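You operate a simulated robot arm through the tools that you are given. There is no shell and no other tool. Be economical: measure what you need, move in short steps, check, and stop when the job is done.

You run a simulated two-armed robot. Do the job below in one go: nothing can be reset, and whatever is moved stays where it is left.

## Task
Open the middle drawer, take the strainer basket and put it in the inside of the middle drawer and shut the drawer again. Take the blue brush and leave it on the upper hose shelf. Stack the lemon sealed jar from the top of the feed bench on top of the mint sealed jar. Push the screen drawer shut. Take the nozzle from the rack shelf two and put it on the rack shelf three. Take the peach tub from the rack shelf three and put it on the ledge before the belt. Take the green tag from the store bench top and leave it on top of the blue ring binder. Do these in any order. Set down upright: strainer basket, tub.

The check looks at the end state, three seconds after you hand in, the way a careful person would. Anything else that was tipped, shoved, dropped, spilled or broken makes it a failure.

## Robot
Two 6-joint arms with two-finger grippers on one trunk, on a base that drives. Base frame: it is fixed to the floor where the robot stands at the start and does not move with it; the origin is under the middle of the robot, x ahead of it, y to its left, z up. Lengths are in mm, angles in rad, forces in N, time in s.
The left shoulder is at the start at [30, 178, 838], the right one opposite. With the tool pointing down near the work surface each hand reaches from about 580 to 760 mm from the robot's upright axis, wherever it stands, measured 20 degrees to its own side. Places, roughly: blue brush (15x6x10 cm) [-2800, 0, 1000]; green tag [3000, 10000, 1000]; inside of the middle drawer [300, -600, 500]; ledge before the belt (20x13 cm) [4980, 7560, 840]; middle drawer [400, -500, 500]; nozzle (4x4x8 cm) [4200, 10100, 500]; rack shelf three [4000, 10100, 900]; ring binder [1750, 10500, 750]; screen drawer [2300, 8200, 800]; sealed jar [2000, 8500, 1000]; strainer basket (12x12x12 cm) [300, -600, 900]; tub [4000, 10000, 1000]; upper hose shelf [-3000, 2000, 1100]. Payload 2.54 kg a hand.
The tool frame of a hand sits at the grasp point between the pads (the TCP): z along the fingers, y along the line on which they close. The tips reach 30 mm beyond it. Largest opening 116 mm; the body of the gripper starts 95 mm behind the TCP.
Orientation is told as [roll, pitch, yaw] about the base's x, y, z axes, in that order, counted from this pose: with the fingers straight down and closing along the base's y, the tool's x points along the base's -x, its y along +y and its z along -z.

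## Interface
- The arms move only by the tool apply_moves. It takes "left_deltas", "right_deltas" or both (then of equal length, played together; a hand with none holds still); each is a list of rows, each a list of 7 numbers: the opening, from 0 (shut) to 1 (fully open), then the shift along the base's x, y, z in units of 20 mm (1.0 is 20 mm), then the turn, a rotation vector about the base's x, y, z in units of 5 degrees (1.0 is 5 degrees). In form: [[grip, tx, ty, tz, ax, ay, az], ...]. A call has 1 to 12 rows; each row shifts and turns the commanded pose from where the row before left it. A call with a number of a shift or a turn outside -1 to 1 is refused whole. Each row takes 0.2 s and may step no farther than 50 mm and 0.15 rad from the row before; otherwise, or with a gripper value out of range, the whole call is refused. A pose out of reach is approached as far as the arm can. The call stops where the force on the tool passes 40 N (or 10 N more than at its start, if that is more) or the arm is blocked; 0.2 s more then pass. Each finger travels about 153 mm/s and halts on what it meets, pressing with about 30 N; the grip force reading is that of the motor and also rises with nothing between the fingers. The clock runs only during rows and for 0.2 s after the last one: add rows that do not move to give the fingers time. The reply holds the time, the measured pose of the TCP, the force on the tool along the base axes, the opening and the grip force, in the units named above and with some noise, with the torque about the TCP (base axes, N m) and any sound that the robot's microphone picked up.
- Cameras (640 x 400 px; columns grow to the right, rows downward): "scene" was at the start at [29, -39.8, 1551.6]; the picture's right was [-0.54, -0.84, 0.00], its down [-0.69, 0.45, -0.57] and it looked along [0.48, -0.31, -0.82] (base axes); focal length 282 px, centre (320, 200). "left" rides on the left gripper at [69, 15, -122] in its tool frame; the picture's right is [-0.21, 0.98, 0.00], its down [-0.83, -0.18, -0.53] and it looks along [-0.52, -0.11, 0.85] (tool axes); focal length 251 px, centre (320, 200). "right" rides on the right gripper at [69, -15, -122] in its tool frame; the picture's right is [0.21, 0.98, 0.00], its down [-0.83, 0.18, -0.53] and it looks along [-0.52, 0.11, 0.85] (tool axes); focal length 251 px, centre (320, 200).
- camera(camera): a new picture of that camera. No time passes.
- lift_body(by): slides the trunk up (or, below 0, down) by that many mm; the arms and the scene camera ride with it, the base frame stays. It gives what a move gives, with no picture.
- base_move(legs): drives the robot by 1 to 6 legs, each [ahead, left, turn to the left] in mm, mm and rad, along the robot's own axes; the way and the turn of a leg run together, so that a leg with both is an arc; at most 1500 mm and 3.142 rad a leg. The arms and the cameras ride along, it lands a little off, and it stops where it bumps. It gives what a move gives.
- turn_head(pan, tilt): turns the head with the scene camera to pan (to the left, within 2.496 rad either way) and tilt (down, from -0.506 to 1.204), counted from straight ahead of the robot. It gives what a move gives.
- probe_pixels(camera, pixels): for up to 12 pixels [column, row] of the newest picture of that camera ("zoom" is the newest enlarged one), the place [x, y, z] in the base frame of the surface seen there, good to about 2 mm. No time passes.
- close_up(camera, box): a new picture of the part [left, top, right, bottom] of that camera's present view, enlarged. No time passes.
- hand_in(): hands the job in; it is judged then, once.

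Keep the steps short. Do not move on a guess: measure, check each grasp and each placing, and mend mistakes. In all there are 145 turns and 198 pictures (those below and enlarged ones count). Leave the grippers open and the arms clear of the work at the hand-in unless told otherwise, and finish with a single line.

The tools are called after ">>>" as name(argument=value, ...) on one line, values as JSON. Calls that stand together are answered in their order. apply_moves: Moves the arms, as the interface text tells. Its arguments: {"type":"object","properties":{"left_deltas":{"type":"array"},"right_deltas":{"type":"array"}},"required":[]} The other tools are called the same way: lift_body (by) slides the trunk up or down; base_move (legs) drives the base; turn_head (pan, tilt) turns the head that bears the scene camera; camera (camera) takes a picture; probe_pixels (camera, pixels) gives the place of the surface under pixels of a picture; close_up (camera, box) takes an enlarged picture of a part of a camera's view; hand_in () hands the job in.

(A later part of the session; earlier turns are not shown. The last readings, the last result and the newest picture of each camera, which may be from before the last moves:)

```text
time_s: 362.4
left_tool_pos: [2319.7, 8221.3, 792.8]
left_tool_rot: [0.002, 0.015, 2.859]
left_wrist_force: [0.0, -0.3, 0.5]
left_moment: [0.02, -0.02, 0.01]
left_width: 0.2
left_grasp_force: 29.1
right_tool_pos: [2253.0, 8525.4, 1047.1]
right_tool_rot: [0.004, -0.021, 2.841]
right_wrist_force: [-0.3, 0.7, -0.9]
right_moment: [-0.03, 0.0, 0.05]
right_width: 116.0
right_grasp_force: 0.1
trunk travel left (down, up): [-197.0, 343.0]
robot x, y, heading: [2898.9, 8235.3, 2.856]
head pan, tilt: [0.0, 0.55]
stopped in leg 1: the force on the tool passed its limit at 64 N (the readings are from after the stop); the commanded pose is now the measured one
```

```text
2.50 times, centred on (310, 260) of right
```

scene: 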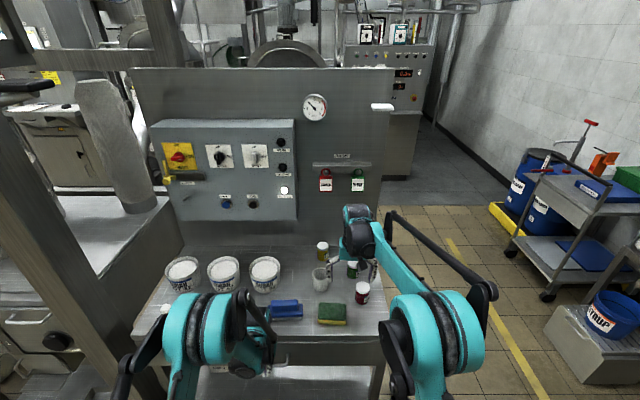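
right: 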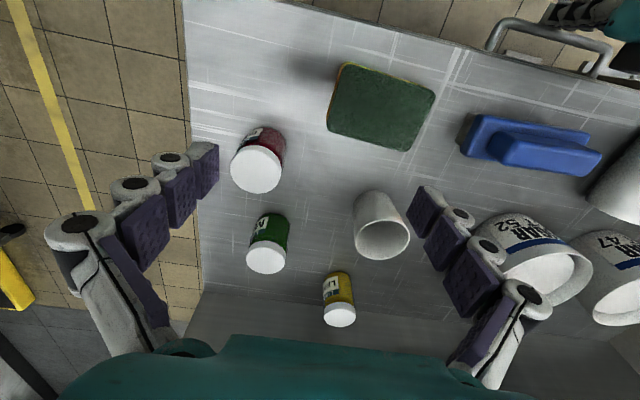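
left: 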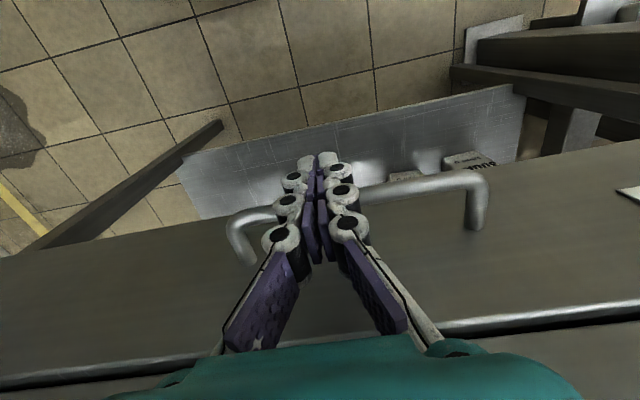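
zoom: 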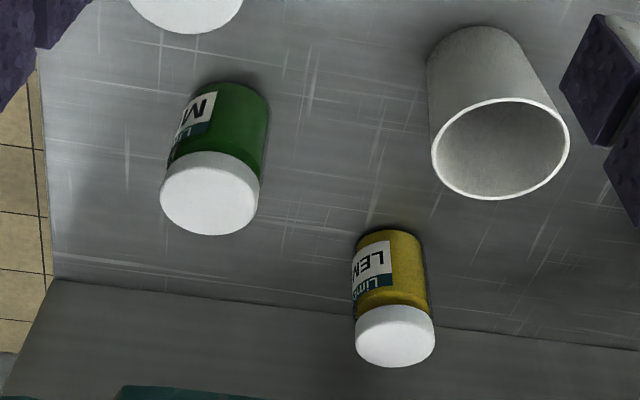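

The drawer is flush shut. Now the jars: lids at z 951, lemon ≈[1976,8518], mint ≈[2106,8603]. I retract the left hand up, tilt the right hand 20° so its wrist keeps clear of the panel, and drive 275 mm closer, positioning over the lemon jar.

>>> apply_moves(left_deltas=[[0, 0.96, -0.28, 0, 0, 0, 0], [0, 0.96, -0.28, 0, 0, 0, 0], [0, 0.96, -0.28, 0, 0, 0, 0], [0, 0, 0, 1, 0, 0, 0], [0, 0, 0, 1, 0, 0, 0], [0, 0, 0, 1, 0, 0, 0], [0, 0, 0, 1, 0, 0, 0], [0, 0, 0, 1, 0, 0, 0], [0, 0, 0, 1, 0, 0, 0], [0, 0, 0, 1, 0, 0, 0], [0, 0, 0, 1, 0, 0, 0], [0, 0, 0, 1, 0, 0, 0]], right_deltas=[[0.7, 0, 0, 0, 0.28, 0.96, 0], [0.7, 0, 0, 0, 0.28, 0.96, 0], [0.7, 0, 0, 0, 0.28, 0.96, 0], [0.7, 0, 0, 0, 0.28, 0.96, 0], [0.7, 0, 0, 0, 0, 0, 0], [0.7, 0, 0, 0, 0, 0, 0], [0.7, 0, 0, 0, 0, 0, 0], [0.7, 0, 0, 0, 0, 0, 0], [0.7, 0, 0, 0, 0, 0, 0], [0.7, 0, 0, 0, 0, 0, 0], [0.7, 0, 0, 0, 0, 0, 0], [0.7, 0, 0, 0, 0, 0, 0]])

>>> apply_moves(left_deltas=[[0, 0.5, -0.7, 1, 0, 0, 0], [0, 0.5, -0.7, 1, 0, 0, 0], [0, 0.5, -0.7, 1, 0, 0, 0], [0, 0.5, -0.7, 1, 0, 0, 0], [0, 0.5, -0.7, 1, 0, 0, 0], [0, 0.5, -0.7, 1, 0, 0, 0], [1, 0.5, -0.7, 1, 0, 0, 0], [1, 0.5, -0.7, 1, 0, 0, 0]])

>>> base_move(legs=[[255, 0, 0]])

>>> camera(camera="right")

>>> camera(camera="scene")

```text
time_s: 365.0
left_tool_pos: [2376.0, 8203.5, 975.0]
left_tool_rot: [0.002, 0.016, 2.858]
left_wrist_force: [0.1, 0.0, 0.3]
left_moment: [-0.02, -0.01, 0.03]
left_width: 0.1
left_grasp_force: 28.5
right_tool_pos: [2255.2, 8524.2, 1048.9]
right_tool_rot: [0.011, -0.37, 2.843]
right_wrist_force: [0.0, -0.1, 0.4]
right_moment: [0.0, -0.01, 0.01]
right_width: 80.9
right_grasp_force: 0.1
trunk travel left (down, up): [-197.0, 343.0]
robot x, y, heading: [2902.1, 8233.0, 2.855]
head pan, tilt: [0.0, 0.55]
```

```text
time_s: 366.8
left_tool_pos: [2460.5, 8093.2, 1131.8]
left_tool_rot: [0.002, 0.015, 2.858]
left_wrist_force: [0.4, 0.1, 0.5]
left_moment: [-0.02, 0.04, 0.03]
left_width: 116.0
left_grasp_force: 0.1
right_tool_pos: [2254.6, 8524.4, 1047.9]
right_tool_rot: [0.011, -0.372, 2.842]
right_wrist_force: [-0.1, 0.2, 0.4]
right_moment: [-0.01, 0.03, -0.01]
right_width: 81.5
right_grasp_force: 0.1
trunk travel left (down, up): [-197.0, 343.0]
robot x, y, heading: [2897.5, 8235.1, 2.854]
head pan, tilt: [0.0, 0.55]
```

```text
time_s: 368.7
left_tool_pos: [2211.8, 8166.0, 1131.5]
left_tool_rot: [0.0, 0.016, 2.856]
left_wrist_force: [-0.5, 0.1, -0.4]
left_moment: [-0.04, 0.01, 0.02]
left_width: 116.1
left_grasp_force: 0.0
right_tool_pos: [2007.9, 8596.9, 1046.9]
right_tool_rot: [0.011, -0.372, 2.841]
right_wrist_force: [-0.1, 0.2, -0.3]
right_moment: [-0.03, -0.03, 0.03]
right_width: 81.1
right_grasp_force: 0.1
trunk travel left (down, up): [-197.0, 343.0]
robot x, y, heading: [2652.5, 8305.9, 2.856]
head pan, tilt: [0.0, 0.55]
```

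```text
68 pictures are left
```

right: 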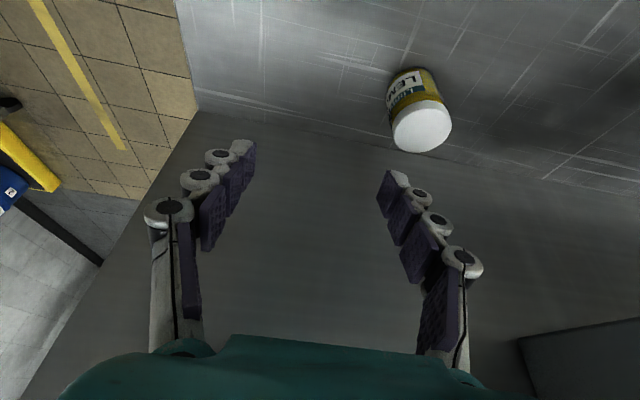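

```text
67 pictures are left
```

scene: 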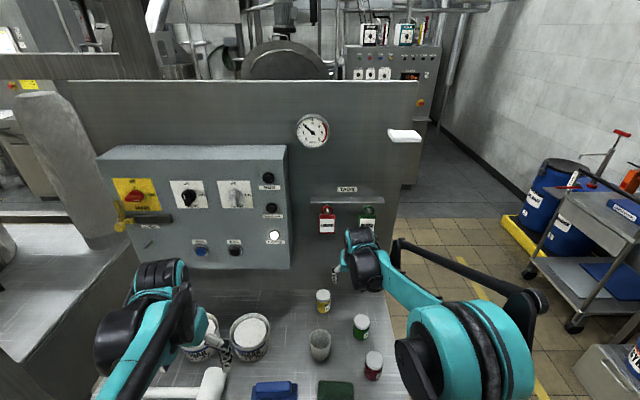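

I move over the lemon jar, descend to z 925 and close.

>>> apply_moves(right_deltas=[[0.7, -0.4, -0.98, 0, 0, 0, 0], [0.7, -0.4, -0.98, 0, 0, 0, 0], [0.7, -0.4, -0.98, 0, 0, 0, 0], [0.7, -0.4, -0.98, 0, 0, 0, 0], [0.7, 0, 0, -0.87, 0, 0, 0], [0.7, 0, 0, -0.87, 0, 0, 0], [0.7, 0, 0, -0.87, 0, 0, 0], [0.7, 0, 0, -0.87, 0, 0, 0], [0.7, 0, 0, -0.87, 0, 0, 0], [0.7, 0, 0, -0.87, 0, 0, 0], [0.7, 0, 0, -0.87, 0, 0, 0]])

>>> camera(camera="right")

>>> apply_moves(right_deltas=[[0.5, 0, 0, 0, 0, 0, 0], [0.3, 0, 0, 0, 0, 0, 0], [0.2, 0, 0, 0, 0, 0, 0], [0.2, 0, 0, 0, 0, 0, 0]])

>>> camera(camera="right")

```text
time_s: 371.1
left_tool_pos: [2212.4, 8164.5, 1132.1]
left_tool_rot: [0.002, 0.015, 2.859]
left_wrist_force: [-0.3, -0.2, 0.3]
left_moment: [-0.04, 0.01, -0.02]
left_width: 116.2
left_grasp_force: 0.0
right_tool_pos: [1977.3, 8519.4, 923.6]
right_tool_rot: [0.011, -0.371, 2.843]
right_wrist_force: [0.1, 0.2, -1.1]
right_moment: [0.03, 0.02, 0.01]
right_width: 81.2
right_grasp_force: 0.0
trunk travel left (down, up): [-197.0, 343.0]
robot x, y, heading: [2652.4, 8305.0, 2.855]
head pan, tilt: [0.0, 0.55]
```

```text
66 pictures are left
```

right: 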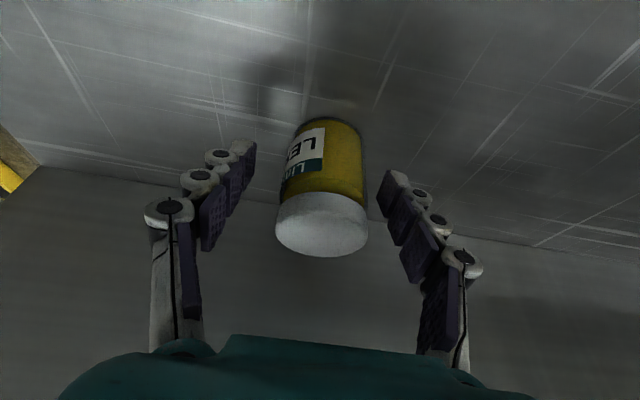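

```text
time_s: 372.1
left_tool_pos: [2212.6, 8165.1, 1132.6]
left_tool_rot: [0.003, 0.014, 2.858]
left_wrist_force: [-0.1, -0.7, -0.3]
left_moment: [0.04, -0.01, -0.05]
left_width: 116.1
left_grasp_force: 0.0
right_tool_pos: [1976.9, 8520.6, 925.6]
right_tool_rot: [0.011, -0.371, 2.841]
right_wrist_force: [0.7, 0.1, -0.5]
right_moment: [0.01, -0.02, -0.01]
right_width: 48.6
right_grasp_force: 30.4
trunk travel left (down, up): [-197.0, 343.0]
robot x, y, heading: [2655.5, 8304.8, 2.853]
head pan, tilt: [0.0, 0.55]
```

```text
65 pictures are left
```

right: 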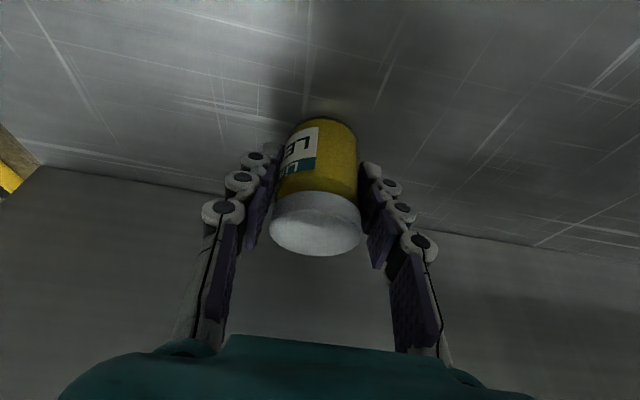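

Gripped. I lift 97 mm, shift over the mint jar and check alignment.

>>> apply_moves(right_deltas=[[0.2, 0, 0, 0.8, 0, 0, 0], [0.2, 0, 0, 1, 0, 0, 0], [0.2, 0, 0, 1, 0, 0, 0], [0.2, 0, 0, 1, 0, 0, 0], [0.2, 0, 0, 1, 0, 0, 0]])

>>> apply_moves(right_deltas=[[0.2, 0.81, 0.52, 0, 0, 0, 0], [0.2, 0.81, 0.52, 0, 0, 0, 0], [0.2, 0.81, 0.52, 0, 0, 0, 0], [0.2, 0.81, 0.52, 0, 0, 0, 0], [0.2, 0.81, 0.52, 0, 0, 0, 0], [0.2, 0.81, 0.52, 0, 0, 0, 0], [0.2, 0.81, 0.52, 0, 0, 0, 0], [0.2, 0.79, 0.5, 0, 0, 0, 0], [0.2, 0, 0, 0, 0, 0, 0]])

>>> camera(camera="right")

>>> turn_head(pan=-0.2, tilt=0.7)

>>> close_up(camera="scene", box=[240, 130, 400, 250])

```text
time_s: 373.3
left_tool_pos: [2213.3, 8166.1, 1131.9]
left_tool_rot: [0.001, 0.016, 2.857]
left_wrist_force: [0.2, 0.1, 0.3]
left_moment: [0.03, 0.03, 0.0]
left_width: 116.0
left_grasp_force: 0.1
right_tool_pos: [1976.5, 8519.7, 1021.5]
right_tool_rot: [0.01, -0.369, 2.841]
right_wrist_force: [0.5, 0.7, -1.3]
right_moment: [-0.01, 0.03, -0.01]
right_width: 48.8
right_grasp_force: 30.0
trunk travel left (down, up): [-197.0, 343.0]
robot x, y, heading: [2656.0, 8304.9, 2.859]
head pan, tilt: [0.0, 0.55]
```

```text
time_s: 375.3
left_tool_pos: [2212.4, 8164.5, 1131.5]
left_tool_rot: [0.0, 0.018, 2.858]
left_wrist_force: [0.8, -0.2, 0.0]
left_moment: [-0.03, -0.01, -0.01]
left_width: 116.0
left_grasp_force: 0.0
right_tool_pos: [2106.9, 8603.8, 1022.2]
right_tool_rot: [0.011, -0.37, 2.842]
right_wrist_force: [0.1, -0.1, -2.2]
right_moment: [0.01, -0.03, -0.01]
right_width: 48.2
right_grasp_force: 30.4
trunk travel left (down, up): [-197.0, 343.0]
robot x, y, heading: [2652.3, 8305.1, 2.859]
head pan, tilt: [0.0, 0.55]
```

```text
64 pictures are left
```

right: 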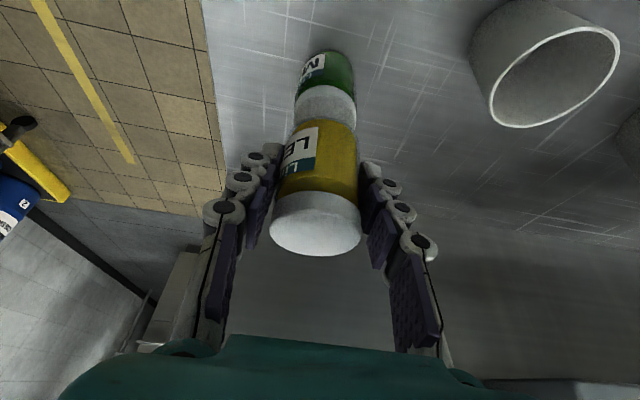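

```text
time_s: 376.0
left_tool_pos: [2212.1, 8164.8, 1131.7]
left_tool_rot: [0.003, 0.015, 2.856]
left_wrist_force: [-0.8, 0.5, 0.2]
left_moment: [0.01, 0.01, -0.01]
left_width: 116.0
left_grasp_force: 0.1
right_tool_pos: [2108.0, 8603.4, 1022.1]
right_tool_rot: [0.01, -0.371, 2.84]
right_wrist_force: [-0.4, -0.1, -1.4]
right_moment: [-0.03, 0.01, 0.02]
right_width: 48.3
right_grasp_force: 30.4
trunk travel left (down, up): [-197.0, 343.0]
robot x, y, heading: [2650.3, 8312.2, 2.856]
head pan, tilt: [-0.201, 0.7]
```

```text
3.33 times, centred on (320, 190) of scene
```

zoom: 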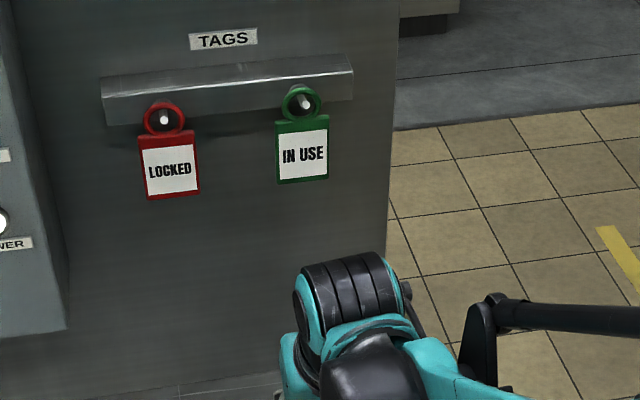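

I probe both jars to verify alignment.

>>> probe_pixels(camera="right", pixels=[[326, 75], [300, 80], [352, 80], [326, 100], [316, 160], [280, 170], [355, 170], [316, 225]])

```text
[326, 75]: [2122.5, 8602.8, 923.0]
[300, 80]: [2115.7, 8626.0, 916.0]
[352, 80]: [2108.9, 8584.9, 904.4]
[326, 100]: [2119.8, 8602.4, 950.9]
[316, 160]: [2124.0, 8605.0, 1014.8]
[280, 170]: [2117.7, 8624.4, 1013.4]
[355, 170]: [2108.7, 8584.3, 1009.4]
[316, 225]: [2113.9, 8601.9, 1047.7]
```

Aligned within 2 mm. I lower 24 mm gently.

>>> apply_moves(right_deltas=[[0.2, 0, 0, -0.8, 0, 0, 0], [0.2, 0, 0, -0.3, 0, 0, 0], [0.2, 0, 0, -0.1, 0, 0, 0], [0.2, 0, 0, -0.05, 0, 0, 0], [0.2, 0, 0, 0, 0, 0, 0]])

>>> camera(camera="right")

```text
time_s: 377.2
left_tool_pos: [2213.8, 8165.0, 1132.2]
left_tool_rot: [0.001, 0.016, 2.858]
left_wrist_force: [-0.6, 0.0, -0.4]
left_moment: [0.03, -0.02, 0.0]
left_width: 115.9
left_grasp_force: 0.1
right_tool_pos: [2107.0, 8602.4, 997.8]
right_tool_rot: [0.012, -0.372, 2.843]
right_wrist_force: [-0.6, 2.1, 4.1]
right_moment: [0.1, 0.08, 0.03]
right_width: 48.8
right_grasp_force: 30.0
trunk travel left (down, up): [-197.0, 343.0]
robot x, y, heading: [2651.5, 8312.1, 2.858]
head pan, tilt: [-0.201, 0.7]
```

```text
62 pictures are left
```

right: 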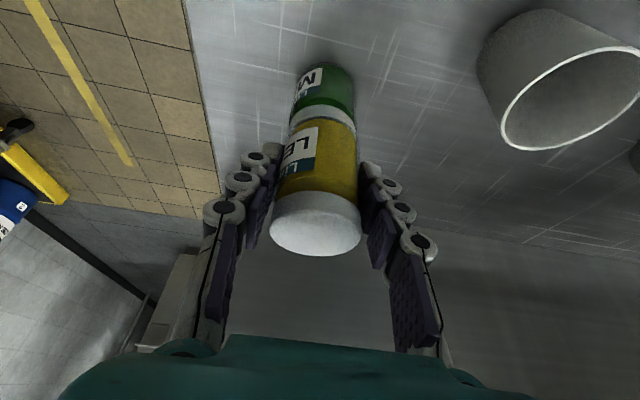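

Contact. I open, rise 120 mm, back off and verify the stack.

>>> apply_moves(right_deltas=[[0.5, 0, 0, 0, 0, 0, 0], [0.7, 0, 0, 0, 0, 0, 0], [0.7, 0, 0, 0, 0, 0, 0], [0.7, 0, 0, 0.8, 0, 0, 0], [0.7, 0, 0, 1, 0, 0, 0], [0.7, 0, 0, 1, 0, 0, 0], [0.7, 0, 0, 1, 0, 0, 0], [0.7, 0, 0, 1, 0, 0, 0], [0.7, 0, 0, 1, 0, 0, 0], [0.7, 0, 0, 1, 0, 0, 0]])

>>> base_move(legs=[[-500, 0, 0]])

>>> close_up(camera="scene", box=[220, 130, 460, 310])

>>> turn_head(pan=-1.0, tilt=0.45)

>>> camera(camera="scene")

>>> probe_pixels(camera="scene", pixels=[[320, 200], [250, 200], [200, 200], [150, 200], [400, 200], [450, 200], [500, 200], [300, 160], [250, 250], [350, 250]])

```text
time_s: 379.4
left_tool_pos: [2212.8, 8165.7, 1132.5]
left_tool_rot: [0.003, 0.016, 2.856]
left_wrist_force: [-0.3, -0.4, 0.1]
left_moment: [0.03, 0.02, -0.03]
left_width: 115.9
left_grasp_force: 0.0
right_tool_pos: [2106.5, 8599.8, 1132.8]
right_tool_rot: [0.01, -0.368, 2.842]
right_wrist_force: [-0.7, -0.2, -0.1]
right_moment: [0.0, 0.02, 0.0]
right_width: 81.4
right_grasp_force: 0.0
trunk travel left (down, up): [-197.0, 343.0]
robot x, y, heading: [2652.5, 8308.5, 2.854]
head pan, tilt: [-0.201, 0.7]
```

```text
time_s: 382.4
left_tool_pos: [2692.2, 8022.9, 1133.7]
left_tool_rot: [0.003, 0.017, 2.865]
left_wrist_force: [-0.1, 0.5, 0.7]
left_moment: [-0.03, -0.03, -0.03]
left_width: 115.9
left_grasp_force: 0.1
right_tool_pos: [2580.6, 8457.4, 1133.5]
right_tool_rot: [0.009, -0.371, 2.852]
right_wrist_force: [0.8, 0.0, 0.0]
right_moment: [-0.01, 0.02, 0.0]
right_width: 81.1
right_grasp_force: 0.0
trunk travel left (down, up): [-197.0, 343.0]
robot x, y, heading: [3128.9, 8166.8, 2.869]
head pan, tilt: [-0.201, 0.7]
```

```text
2.22 times, centred on (340, 220) of scene
```

zoom: 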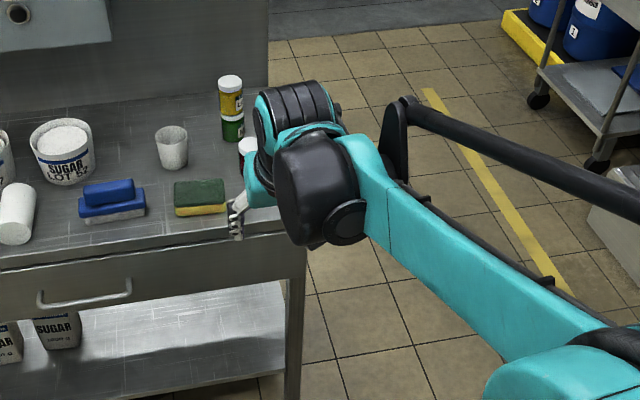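

```text
time_s: 383.5
left_tool_pos: [2692.1, 8023.2, 1131.7]
left_tool_rot: [0.001, 0.016, 2.867]
left_wrist_force: [-0.2, 0.1, 0.9]
left_moment: [-0.01, -0.03, -0.02]
left_width: 116.2
left_grasp_force: 0.1
right_tool_pos: [2579.7, 8459.5, 1132.9]
right_tool_rot: [0.009, -0.369, 2.851]
right_wrist_force: [0.5, 0.4, 0.3]
right_moment: [0.03, 0.0, 0.04]
right_width: 81.3
right_grasp_force: 0.1
trunk travel left (down, up): [-197.0, 343.0]
robot x, y, heading: [3131.6, 8171.6, 2.865]
head pan, tilt: [-1.0, 0.45]
```

```text
60 pictures are left
```

scene: 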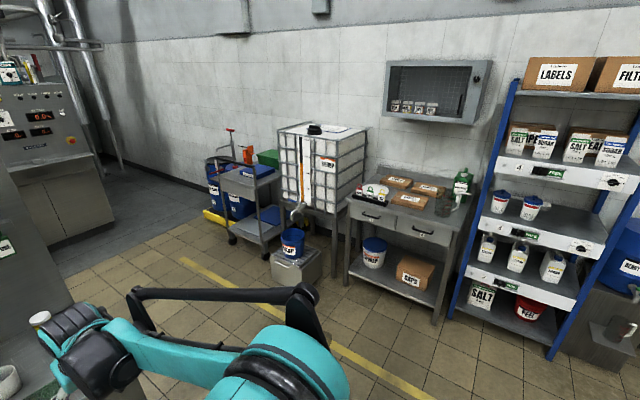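

```text
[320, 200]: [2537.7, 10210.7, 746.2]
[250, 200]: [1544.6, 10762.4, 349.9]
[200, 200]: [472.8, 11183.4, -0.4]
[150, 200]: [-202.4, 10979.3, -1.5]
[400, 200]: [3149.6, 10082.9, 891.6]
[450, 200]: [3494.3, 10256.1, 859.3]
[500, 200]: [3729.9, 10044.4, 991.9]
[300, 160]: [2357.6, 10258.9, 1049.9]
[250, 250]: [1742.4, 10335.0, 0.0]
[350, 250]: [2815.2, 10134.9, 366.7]
```

The stack stands well. Next the green tag: I turn to face the store bench and move closer, then zoom on tags and binder.

>>> base_move(legs=[[0, 0, -1.573], [600, 120, 0]])

>>> turn_head(pan=0.1, tilt=0.6)

>>> camera(camera="scene")

>>> turn_head(pan=0.85, tilt=0.5)

>>> camera(camera="scene")

```text
time_s: 390.8
left_tool_pos: [3045.6, 9221.1, 1131.8]
left_tool_rot: [0.0, 0.019, 1.286]
left_wrist_force: [0.6, 0.4, 0.6]
left_moment: [-0.01, -0.01, 0.0]
left_width: 115.9
left_grasp_force: 0.1
right_tool_pos: [3481.5, 9327.8, 1132.2]
right_tool_rot: [0.01, -0.371, 1.27]
right_wrist_force: [0.3, -0.7, 0.5]
right_moment: [0.02, -0.01, 0.01]
right_width: 81.5
right_grasp_force: 0.1
trunk travel left (down, up): [-197.0, 343.0]
robot x, y, heading: [3185.2, 8781.3, 1.282]
head pan, tilt: [-1.0, 0.45]
```

```text
time_s: 392.1
left_tool_pos: [3045.5, 9219.1, 1131.6]
left_tool_rot: [0.001, 0.017, 1.286]
left_wrist_force: [0.0, -0.4, 0.0]
left_moment: [0.04, -0.03, 0.01]
left_width: 116.1
left_grasp_force: 0.0
right_tool_pos: [3481.1, 9326.6, 1132.5]
right_tool_rot: [0.012, -0.372, 1.271]
right_wrist_force: [-0.4, 0.1, 1.4]
right_moment: [-0.03, 0.01, 0.0]
right_width: 81.2
right_grasp_force: 0.0
trunk travel left (down, up): [-197.0, 343.0]
robot x, y, heading: [3184.3, 8776.2, 1.285]
head pan, tilt: [0.099, 0.6]
```

```text
59 pictures are left
```

scene: 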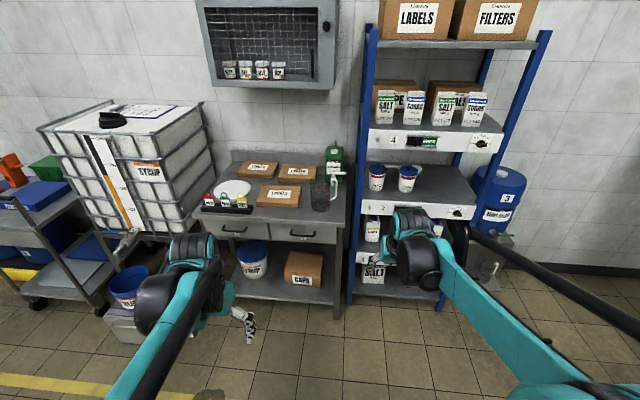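

```text
time_s: 393.2
left_tool_pos: [3045.4, 9220.4, 1132.4]
left_tool_rot: [0.002, 0.014, 1.285]
left_wrist_force: [-0.2, 0.0, 0.1]
left_moment: [0.02, -0.03, 0.01]
left_width: 116.1
left_grasp_force: 0.1
right_tool_pos: [3481.2, 9326.7, 1133.3]
right_tool_rot: [0.01, -0.37, 1.271]
right_wrist_force: [-0.3, 0.2, -0.1]
right_moment: [0.02, 0.0, -0.02]
right_width: 81.2
right_grasp_force: 0.1
trunk travel left (down, up): [-197.0, 343.0]
robot x, y, heading: [3186.7, 8779.6, 1.284]
head pan, tilt: [0.85, 0.499]
```

```text
58 pictures are left
```

scene: 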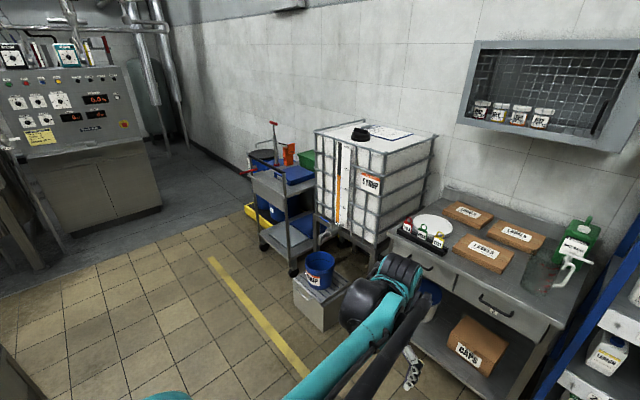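

>>> close_up(camera="scene", box=[230, 110, 470, 270])

>>> probe_pixels(camera="zoom", pixels=[[200, 170], [185, 175], [175, 195], [215, 165], [200, 155], [475, 310], [540, 310], [510, 310], [520, 300], [505, 325], [450, 330], [530, 290]])

>>> close_up(camera="scene", box=[385, 205, 465, 260])

>>> probe_pixels(camera="zoom", pixels=[[300, 200], [290, 150], [310, 250], [340, 210], [260, 200], [420, 250], [180, 150], [300, 120], [300, 280], [240, 260]])

```text
2.50 times, centred on (350, 190) of scene
```

zoom: 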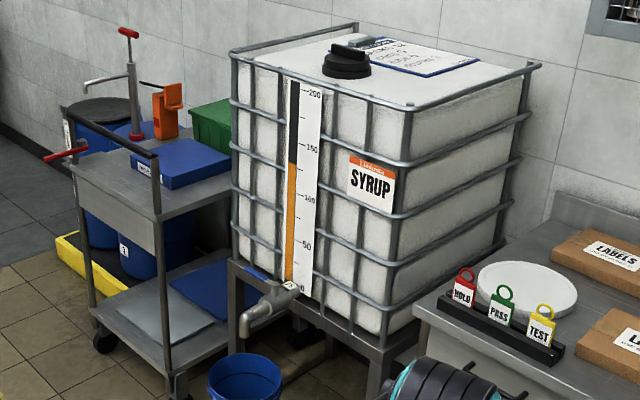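

```text
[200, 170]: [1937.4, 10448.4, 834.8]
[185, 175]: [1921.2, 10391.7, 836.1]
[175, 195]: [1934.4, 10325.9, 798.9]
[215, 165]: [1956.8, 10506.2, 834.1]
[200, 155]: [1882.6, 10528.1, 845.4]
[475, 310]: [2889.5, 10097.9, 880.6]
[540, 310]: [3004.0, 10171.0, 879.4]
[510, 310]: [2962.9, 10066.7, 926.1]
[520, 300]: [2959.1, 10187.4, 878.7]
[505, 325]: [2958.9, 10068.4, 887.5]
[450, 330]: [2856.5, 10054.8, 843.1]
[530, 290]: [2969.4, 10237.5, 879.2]
```

```text
7.27 times, centred on (425, 232) of scene
```

zoom: 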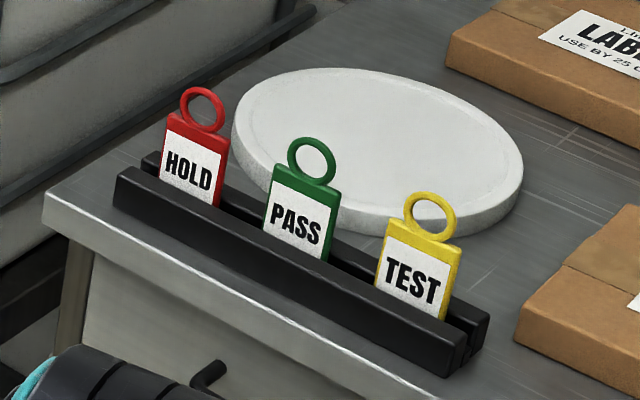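

```text
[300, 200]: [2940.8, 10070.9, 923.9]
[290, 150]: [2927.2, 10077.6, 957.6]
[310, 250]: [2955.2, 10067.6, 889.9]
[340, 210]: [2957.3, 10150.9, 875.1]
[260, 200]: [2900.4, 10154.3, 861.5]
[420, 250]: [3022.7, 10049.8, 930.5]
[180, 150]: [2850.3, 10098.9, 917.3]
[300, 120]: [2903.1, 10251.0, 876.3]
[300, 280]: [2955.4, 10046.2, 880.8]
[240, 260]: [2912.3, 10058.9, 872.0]
```

The green PASS tag stands in a rail at ≈[2943,10073], plate top z≈940, ring to 965. The binder top is at ≈[1930,10450,835]. I move up, turn the left hand 90° to close across the tag, and position it above.

>>> base_move(legs=[[484, 449, 0]])

>>> apply_moves(left_deltas=[[0.5, 0.53, 0.73, 0, 0, 0, 1], [0.5, 0.53, 0.73, 0, 0, 0, 1], [0.5, 0.53, 0.73, 0, 0, 0, 1], [0.5, 0.53, 0.73, 0, 0, 0, 1], [0.5, 0.53, 0.73, 0, 0, 0, 1], [0.5, 0.53, 0.73, 0, 0, 0, 1], [0.5, 0.53, 0.73, 0, 0, 0, 1], [0.5, 0.53, 0.73, 0, 0, 0, 1], [0.5, 0.53, 0.73, 0, 0, 0, 1], [0.5, 0.53, 0.73, 0, 0, 0, 1], [0.5, 0.53, 0.73, 0, 0, 0, 1], [0.5, 0.53, 0.73, 0, 0, 0, 1]])

>>> apply_moves(left_deltas=[[0.5, 0.4, 0.6, 0, 0, 0, 1], [0.5, 0.4, 0.6, 0, 0, 0, 1], [0.5, 0.4, 0.6, 0, 0, 0, 1], [0.5, 0.4, 0.6, 0, 0, 0, 1], [0.5, 0.4, 0.6, 0, 0, 0, 1], [0.5, 0.4, 0.6, 0, 0, 0, 1]])

>>> camera(camera="left")

>>> turn_head(pan=0.3, tilt=0.8)

>>> camera(camera="scene")

```text
time_s: 396.9
left_tool_pos: [2743.8, 9810.1, 1132.5]
left_tool_rot: [0.0, 0.018, 1.286]
left_wrist_force: [0.2, 1.2, -0.1]
left_moment: [-0.05, -0.02, 0.02]
left_width: 116.0
left_grasp_force: 0.1
right_tool_pos: [3180.7, 9917.9, 1132.7]
right_tool_rot: [0.01, -0.371, 1.271]
right_wrist_force: [0.3, -1.2, 0.0]
right_moment: [0.01, -0.01, -0.04]
right_width: 81.1
right_grasp_force: 0.1
trunk travel left (down, up): [-197.0, 343.0]
robot x, y, heading: [2885.4, 9369.8, 1.288]
head pan, tilt: [0.85, 0.499]
```

```text
time_s: 399.5
left_tool_pos: [2871.8, 9986.0, 1130.3]
left_tool_rot: [0.002, 0.016, 2.333]
left_wrist_force: [0.2, -0.7, 0.3]
left_moment: [-0.03, -0.03, -0.01]
left_width: 58.4
left_grasp_force: 0.1
right_tool_pos: [3180.1, 9916.9, 1132.1]
right_tool_rot: [0.009, -0.37, 1.272]
right_wrist_force: [-0.3, -0.8, 0.0]
right_moment: [0.02, -0.02, 0.0]
right_width: 81.5
right_grasp_force: 0.1
trunk travel left (down, up): [-197.0, 343.0]
robot x, y, heading: [2886.8, 9369.5, 1.291]
head pan, tilt: [0.85, 0.499]
```

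```text
time_s: 400.9
left_tool_pos: [2920.1, 10057.7, 1131.8]
left_tool_rot: [0.001, 0.016, 2.86]
left_wrist_force: [-0.2, 1.3, 0.0]
left_moment: [0.01, -0.03, 0.04]
left_width: 57.9
left_grasp_force: 0.0
right_tool_pos: [3182.2, 9917.5, 1131.8]
right_tool_rot: [0.012, -0.368, 1.271]
right_wrist_force: [0.0, 0.1, -0.4]
right_moment: [-0.01, -0.01, 0.01]
right_width: 81.2
right_grasp_force: 0.0
trunk travel left (down, up): [-197.0, 343.0]
robot x, y, heading: [2887.6, 9366.8, 1.29]
head pan, tilt: [0.85, 0.499]
```

```text
55 pictures are left
```

left: 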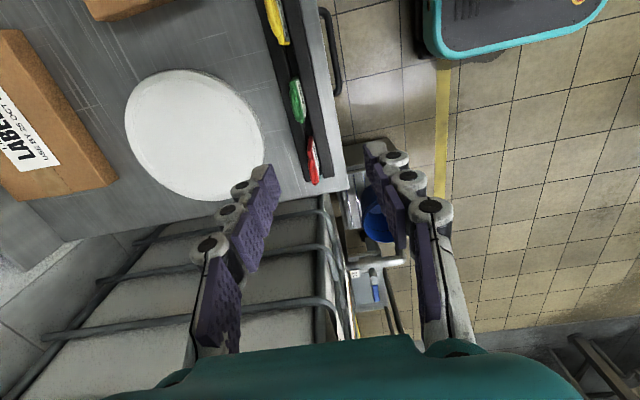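

```text
time_s: 401.9
left_tool_pos: [2918.6, 10057.2, 1131.9]
left_tool_rot: [0.001, 0.015, 2.856]
left_wrist_force: [0.3, 0.2, -0.1]
left_moment: [-0.01, -0.03, -0.02]
left_width: 57.7
left_grasp_force: 0.1
right_tool_pos: [3180.9, 9917.4, 1133.1]
right_tool_rot: [0.011, -0.37, 1.271]
right_wrist_force: [-0.4, 0.6, 0.2]
right_moment: [0.0, 0.0, -0.02]
right_width: 81.5
right_grasp_force: 0.1
trunk travel left (down, up): [-197.0, 343.0]
robot x, y, heading: [2888.0, 9367.7, 1.287]
head pan, tilt: [0.3, 0.799]
```

```text
54 pictures are left
```

scene: 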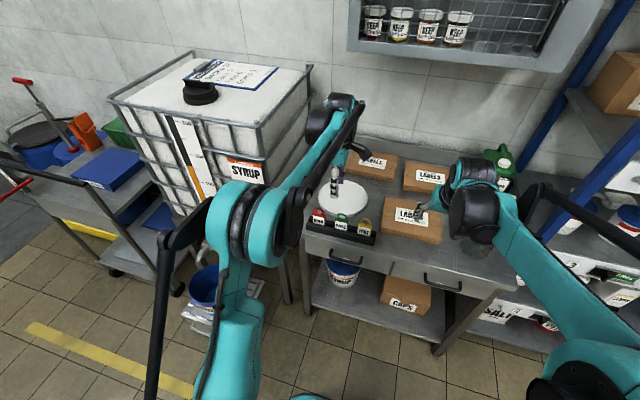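

I probe the green tag in the left view.

>>> probe_pixels(camera="left", pixels=[[297, 85], [298, 100], [300, 115], [293, 105], [304, 105], [310, 150], [272, 15]])

>>> close_up(camera="left", box=[240, 40, 380, 200])

```text
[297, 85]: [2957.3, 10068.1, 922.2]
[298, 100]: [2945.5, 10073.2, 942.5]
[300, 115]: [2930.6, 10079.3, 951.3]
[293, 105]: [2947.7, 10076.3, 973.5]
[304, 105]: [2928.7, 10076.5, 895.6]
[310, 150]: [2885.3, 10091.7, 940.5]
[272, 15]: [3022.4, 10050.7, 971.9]
```

```text
2.50 times, centred on (310, 120) of left
```

zoom: 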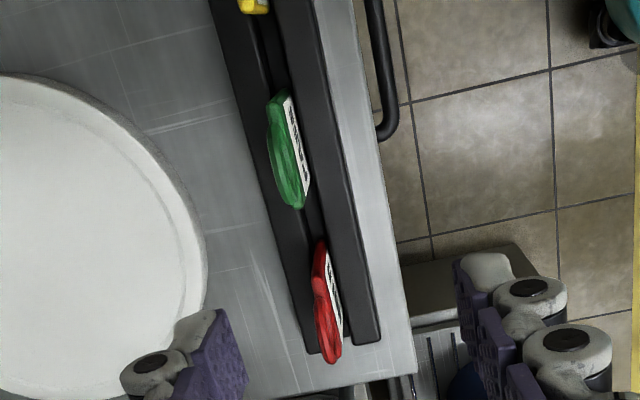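

Tag centre [2944,10074], ring top 973. I descend, grip and lift it out.

>>> apply_moves(left_deltas=[[0.5, 0.13, 0.085, -0.96, 0, 0, 0], [0.5, 0.13, 0.085, -0.96, 0, 0, 0], [0.5, 0.13, 0.085, -0.96, 0, 0, 0], [0.5, 0.13, 0.085, -0.96, 0, 0, 0], [0.5, 0.13, 0.085, -0.96, 0, 0, 0], [0.5, 0.13, 0.085, -0.96, 0, 0, 0], [0.5, 0.13, 0.085, -0.96, 0, 0, 0], [0.5, 0.13, 0.085, -0.96, 0, 0, 0], [0.5, 0.13, 0.085, -0.96, 0, 0, 0], [0.5, 0.13, 0.085, -0.96, 0, 0, 0]])

>>> camera(camera="left")

>>> apply_moves(left_deltas=[[0.25, 0, 0, 0, 0, 0, 0], [0, 0, 0, 0, 0, 0, 0], [0, 0, 0, 0, 0, 0, 0], [0, 0, 0, 0, 0, 0, 0], [0, 0, 0, 0.5, 0, 0, 0], [0, 0, 0, 1, 0, 0, 0], [0, 0, 0, 1, 0, 0, 0], [0, 0, 0, 1, 0, 0, 0], [0, 0, 0, 1, 0, 0, 0], [0, 0, 0, 1, 0, 0, 0], [0, 0, 0, 1, 0, 0, 0]])

>>> camera(camera="left")

>>> close_up(camera="scene", box=[270, 100, 430, 280])

```text
time_s: 404.1
left_tool_pos: [2945.6, 10075.4, 939.4]
left_tool_rot: [0.002, 0.016, 2.856]
left_wrist_force: [0.4, 0.2, -0.4]
left_moment: [0.0, 0.01, 0.02]
left_width: 58.3
left_grasp_force: 0.1
right_tool_pos: [3180.9, 9918.0, 1133.2]
right_tool_rot: [0.01, -0.37, 1.271]
right_wrist_force: [-0.2, -1.2, 0.1]
right_moment: [0.04, -0.02, -0.03]
right_width: 81.3
right_grasp_force: 0.0
trunk travel left (down, up): [-197.0, 343.0]
robot x, y, heading: [2883.2, 9371.9, 1.282]
head pan, tilt: [0.3, 0.799]
```

```text
52 pictures are left
```

left: 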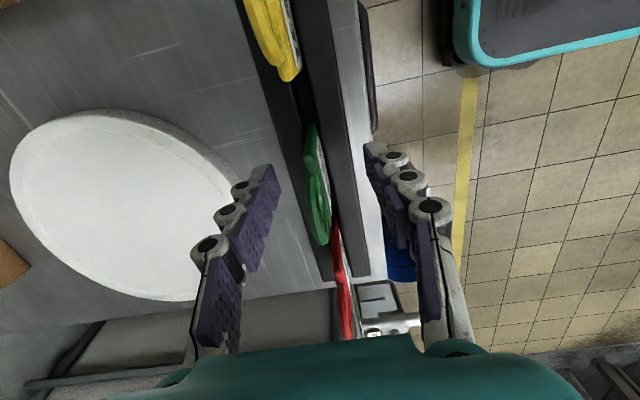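

```text
time_s: 406.5
left_tool_pos: [2944.7, 10074.2, 1071.3]
left_tool_rot: [0.0, 0.015, 2.857]
left_wrist_force: [-0.1, 0.3, -0.7]
left_moment: [-0.02, 0.01, -0.01]
left_width: 6.0
left_grasp_force: 30.0
right_tool_pos: [3181.4, 9917.8, 1133.3]
right_tool_rot: [0.009, -0.37, 1.27]
right_wrist_force: [-0.2, 0.7, -0.2]
right_moment: [0.01, 0.0, -0.03]
right_width: 81.3
right_grasp_force: 0.1
trunk travel left (down, up): [-197.0, 343.0]
robot x, y, heading: [2884.6, 9366.8, 1.284]
head pan, tilt: [0.3, 0.799]
```

```text
51 pictures are left
```

left: 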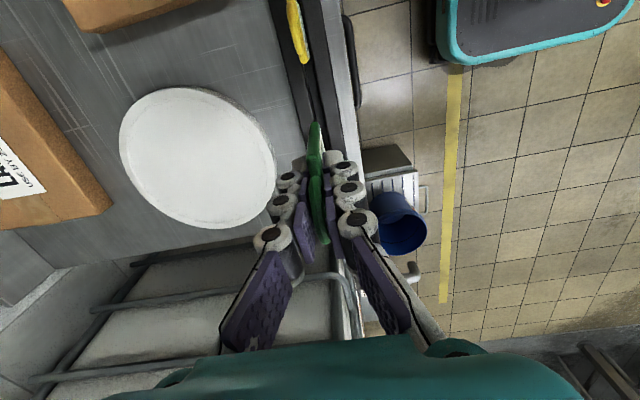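

```text
2.22 times, centred on (350, 190) of scene
```

zoom: 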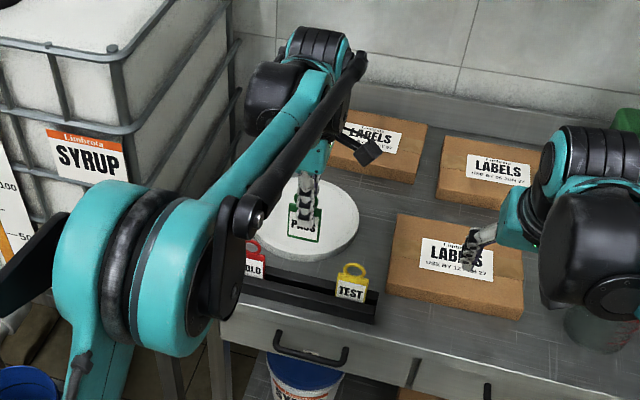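

The tag is in the left hand. I raise the trunk and drive left to the cart with the binder, then look.

>>> lift_body(by=150)

>>> base_move(legs=[[-100, 0, 0], [0, 1100, 0]])

>>> turn_head(pan=0.1, tilt=0.85)

>>> camera(camera="scene")

>>> camera(camera="left")

```text
time_s: 408.2
left_tool_pos: [2945.0, 10074.6, 1220.0]
left_tool_rot: [0.001, 0.017, 2.857]
left_wrist_force: [0.1, -0.3, -0.8]
left_moment: [0.02, 0.01, -0.03]
left_width: 5.9
left_grasp_force: 29.6
right_tool_pos: [3180.2, 9918.3, 1282.9]
right_tool_rot: [0.011, -0.371, 1.271]
right_wrist_force: [-0.9, 0.3, -0.1]
right_moment: [-0.02, 0.01, 0.0]
right_width: 81.3
right_grasp_force: 0.1
trunk travel left (down, up): [-347.0, 193.0]
robot x, y, heading: [2882.7, 9370.5, 1.285]
head pan, tilt: [0.3, 0.799]
```

```text
time_s: 414.6
left_tool_pos: [1847.9, 10284.2, 1220.6]
left_tool_rot: [0.002, 0.016, 2.866]
left_wrist_force: [-0.3, 1.2, -0.2]
left_moment: [0.01, 0.0, 0.01]
left_width: 6.1
left_grasp_force: 29.8
right_tool_pos: [2084.3, 10128.3, 1282.9]
right_tool_rot: [0.011, -0.37, 1.281]
right_wrist_force: [0.7, -0.5, -0.2]
right_moment: [0.02, 0.03, 0.03]
right_width: 81.0
right_grasp_force: 0.1
trunk travel left (down, up): [-347.0, 193.0]
robot x, y, heading: [1798.1, 9578.3, 1.298]
head pan, tilt: [0.3, 0.799]
```

```text
time_s: 415.4
left_tool_pos: [1847.4, 10284.9, 1220.3]
left_tool_rot: [0.002, 0.014, 2.869]
left_wrist_force: [0.2, 0.3, -0.6]
left_moment: [-0.03, -0.03, -0.01]
left_width: 6.0
left_grasp_force: 29.8
right_tool_pos: [2085.0, 10127.7, 1282.7]
right_tool_rot: [0.01, -0.37, 1.28]
right_wrist_force: [0.6, -0.3, -0.6]
right_moment: [0.02, 0.01, 0.01]
right_width: 81.1
right_grasp_force: 0.0
trunk travel left (down, up): [-347.0, 193.0]
robot x, y, heading: [1793.7, 9578.0, 1.294]
head pan, tilt: [0.099, 0.85]
```

```text
49 pictures are left
```

scene: 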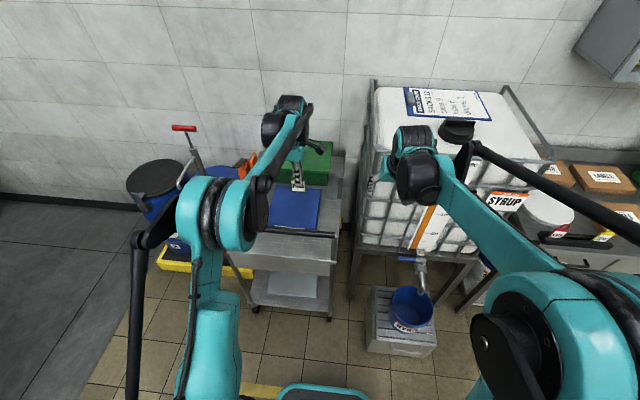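

```text
48 pictures are left
```

left: 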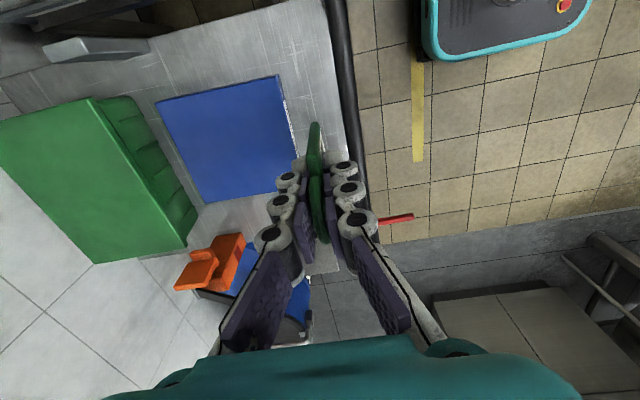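

I probe the binder corners and the cart's bar.

>>> probe_pixels(camera="left", pixels=[[162, 105], [275, 82], [208, 195], [225, 140], [270, 160], [345, 80], [310, 60], [130, 150], [322, 200], [240, 240], [318, 130]])

```text
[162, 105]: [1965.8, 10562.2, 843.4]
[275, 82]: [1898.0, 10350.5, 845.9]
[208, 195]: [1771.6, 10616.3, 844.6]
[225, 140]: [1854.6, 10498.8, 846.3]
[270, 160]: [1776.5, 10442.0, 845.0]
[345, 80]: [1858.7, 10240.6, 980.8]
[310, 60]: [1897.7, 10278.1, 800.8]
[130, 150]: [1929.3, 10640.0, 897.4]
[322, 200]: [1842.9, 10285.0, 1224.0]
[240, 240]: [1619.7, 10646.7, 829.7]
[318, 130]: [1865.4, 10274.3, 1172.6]
```

Binder centre ≈[1835,10483], top z 845; bar z 980 is clear. I drive 170 ahead, shift the tag over the binder, tilt it 30° and lower.

>>> base_move(legs=[[170, 0, 0]])

>>> apply_moves(left_deltas=[[0, -0.97, 0.28, -1, 0, 0, 0], [0, -0.97, 0.28, -1, 0, 0, 0], [0, -0.97, 0.28, -1, 0, 0, 0], [0, 0, 0, -1, 0.96, -0.27, 0], [0, 0, 0, -1, 0.96, -0.27, 0], [0, 0, 0, -1, 0.96, -0.27, 0], [0, 0, 0, -1, 0.96, -0.27, 0], [0, 0, 0, -1, 0.96, -0.27, 0], [0, 0, 0, -1, 0.96, -0.27, 0], [0, 0, 0, -1, 0, 0, 0], [0, 0, 0, -1, 0, 0, 0], [0, 0, 0, -1, 0, 0, 0]])

>>> camera(camera="left")

>>> close_up(camera="scene", box=[200, 100, 400, 280])

```text
time_s: 416.8
left_tool_pos: [1895.0, 10444.7, 1220.0]
left_tool_rot: [0.001, 0.016, 2.863]
left_wrist_force: [-0.9, 0.1, 0.4]
left_moment: [0.0, 0.03, -0.01]
left_width: 6.1
left_grasp_force: 30.2
right_tool_pos: [2131.3, 10289.7, 1281.9]
right_tool_rot: [0.01, -0.37, 1.28]
right_wrist_force: [1.0, -0.3, 0.1]
right_moment: [-0.01, -0.01, 0.0]
right_width: 81.3
right_grasp_force: 0.2
trunk travel left (down, up): [-347.0, 193.0]
robot x, y, heading: [1839.4, 9740.5, 1.296]
head pan, tilt: [0.099, 0.85]
```

```text
time_s: 419.4
left_tool_pos: [1834.9, 10461.3, 980.8]
left_tool_rot: [-0.52, 0.011, 2.857]
left_wrist_force: [-0.5, 0.0, -0.8]
left_moment: [0.0, 0.01, 0.02]
left_width: 6.1
left_grasp_force: 29.4
right_tool_pos: [2130.8, 10290.6, 1283.3]
right_tool_rot: [0.011, -0.368, 1.28]
right_wrist_force: [-0.4, 0.3, 0.5]
right_moment: [-0.01, 0.0, 0.0]
right_width: 80.9
right_grasp_force: 0.1
trunk travel left (down, up): [-347.0, 193.0]
robot x, y, heading: [1840.1, 9742.8, 1.295]
head pan, tilt: [0.099, 0.85]
```

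```text
47 pictures are left
```

left: 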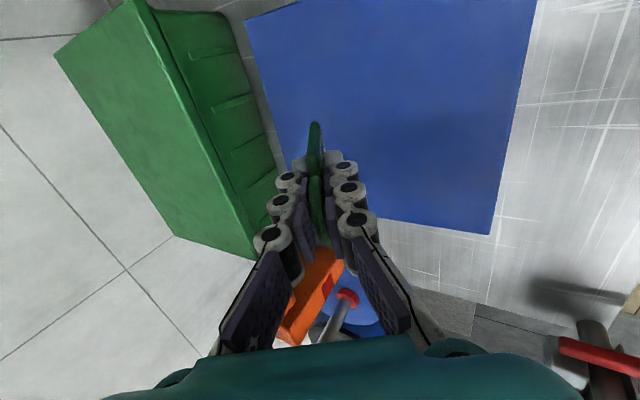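

```text
2.22 times, centred on (300, 190) of scene
```

zoom: 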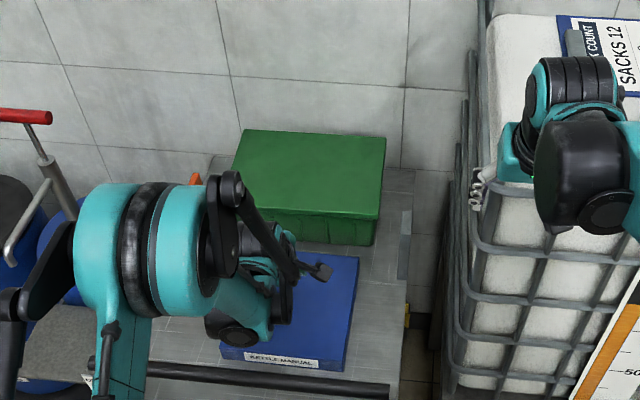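

The tag hangs over the binder. I lower it to contact, 25 mm farther in, then open and withdraw along the hand's axis.

>>> apply_moves(left_deltas=[[0, 0.09, 0.3, -0.92, 0, 0, 0], [0, 0.09, 0.3, -0.92, 0, 0, 0], [0, 0.09, 0.3, -0.92, 0, 0, 0], [0, 0.09, 0.3, -0.9, 0, 0, 0], [0, 0, 0, -0.1, 0, 0, 0]])

>>> camera(camera="left")

>>> apply_moves(left_deltas=[[0.12, 0, 0, 0, 0, 0, 0], [0.3, 0, 0, 0, 0, 0, 0], [0.3, 0, 0, 0, 0, 0, 0], [0.3, -0.137, -0.48, 0.87, 0, 0, 0], [0.3, -0.137, -0.48, 0.87, 0, 0, 0], [0.3, -0.137, -0.48, 0.87, 0, 0, 0], [0.3, -0.137, -0.48, 0.87, 0, 0, 0], [0.3, -0.137, -0.48, 0.87, 0, 0, 0], [0.3, -0.137, -0.48, 0.87, 0, 0, 0], [0.3, 0, 0, 1, 0, 0, 0], [0.3, 0, 0, 1, 0, 0, 0]])

>>> camera(camera="left")

```text
time_s: 420.6
left_tool_pos: [1842.0, 10484.6, 905.1]
left_tool_rot: [-0.521, 0.013, 2.856]
left_wrist_force: [-0.3, 0.5, 0.1]
left_moment: [-0.02, -0.04, 0.02]
left_width: 6.0
left_grasp_force: 29.8
right_tool_pos: [2129.5, 10287.9, 1283.8]
right_tool_rot: [0.012, -0.371, 1.279]
right_wrist_force: [-0.2, 0.2, 0.7]
right_moment: [0.0, 0.01, 0.0]
right_width: 81.6
right_grasp_force: 0.0
trunk travel left (down, up): [-347.0, 193.0]
robot x, y, heading: [1843.6, 9734.9, 1.292]
head pan, tilt: [0.099, 0.85]
```

```text
45 pictures are left
```

left: 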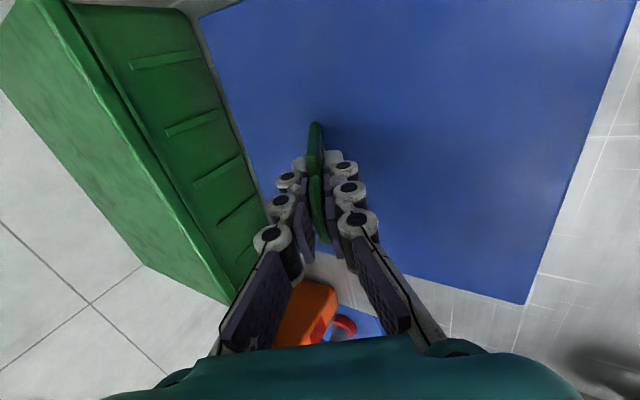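

```text
time_s: 423.0
left_tool_pos: [1828.9, 10427.2, 1050.8]
left_tool_rot: [-0.521, 0.012, 2.859]
left_wrist_force: [0.3, -0.8, -1.1]
left_moment: [-0.02, -0.04, -0.01]
left_width: 34.7
left_grasp_force: 0.1
right_tool_pos: [2131.5, 10289.6, 1283.2]
right_tool_rot: [0.01, -0.369, 1.28]
right_wrist_force: [0.3, -1.1, 0.1]
right_moment: [0.04, 0.01, 0.04]
right_width: 81.1
right_grasp_force: 0.1
trunk travel left (down, up): [-347.0, 193.0]
robot x, y, heading: [1841.9, 9738.6, 1.297]
head pan, tilt: [0.099, 0.85]
```

```text
44 pictures are left
```

left: 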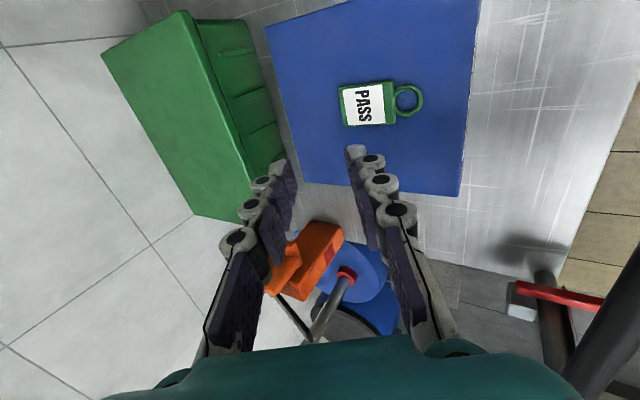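

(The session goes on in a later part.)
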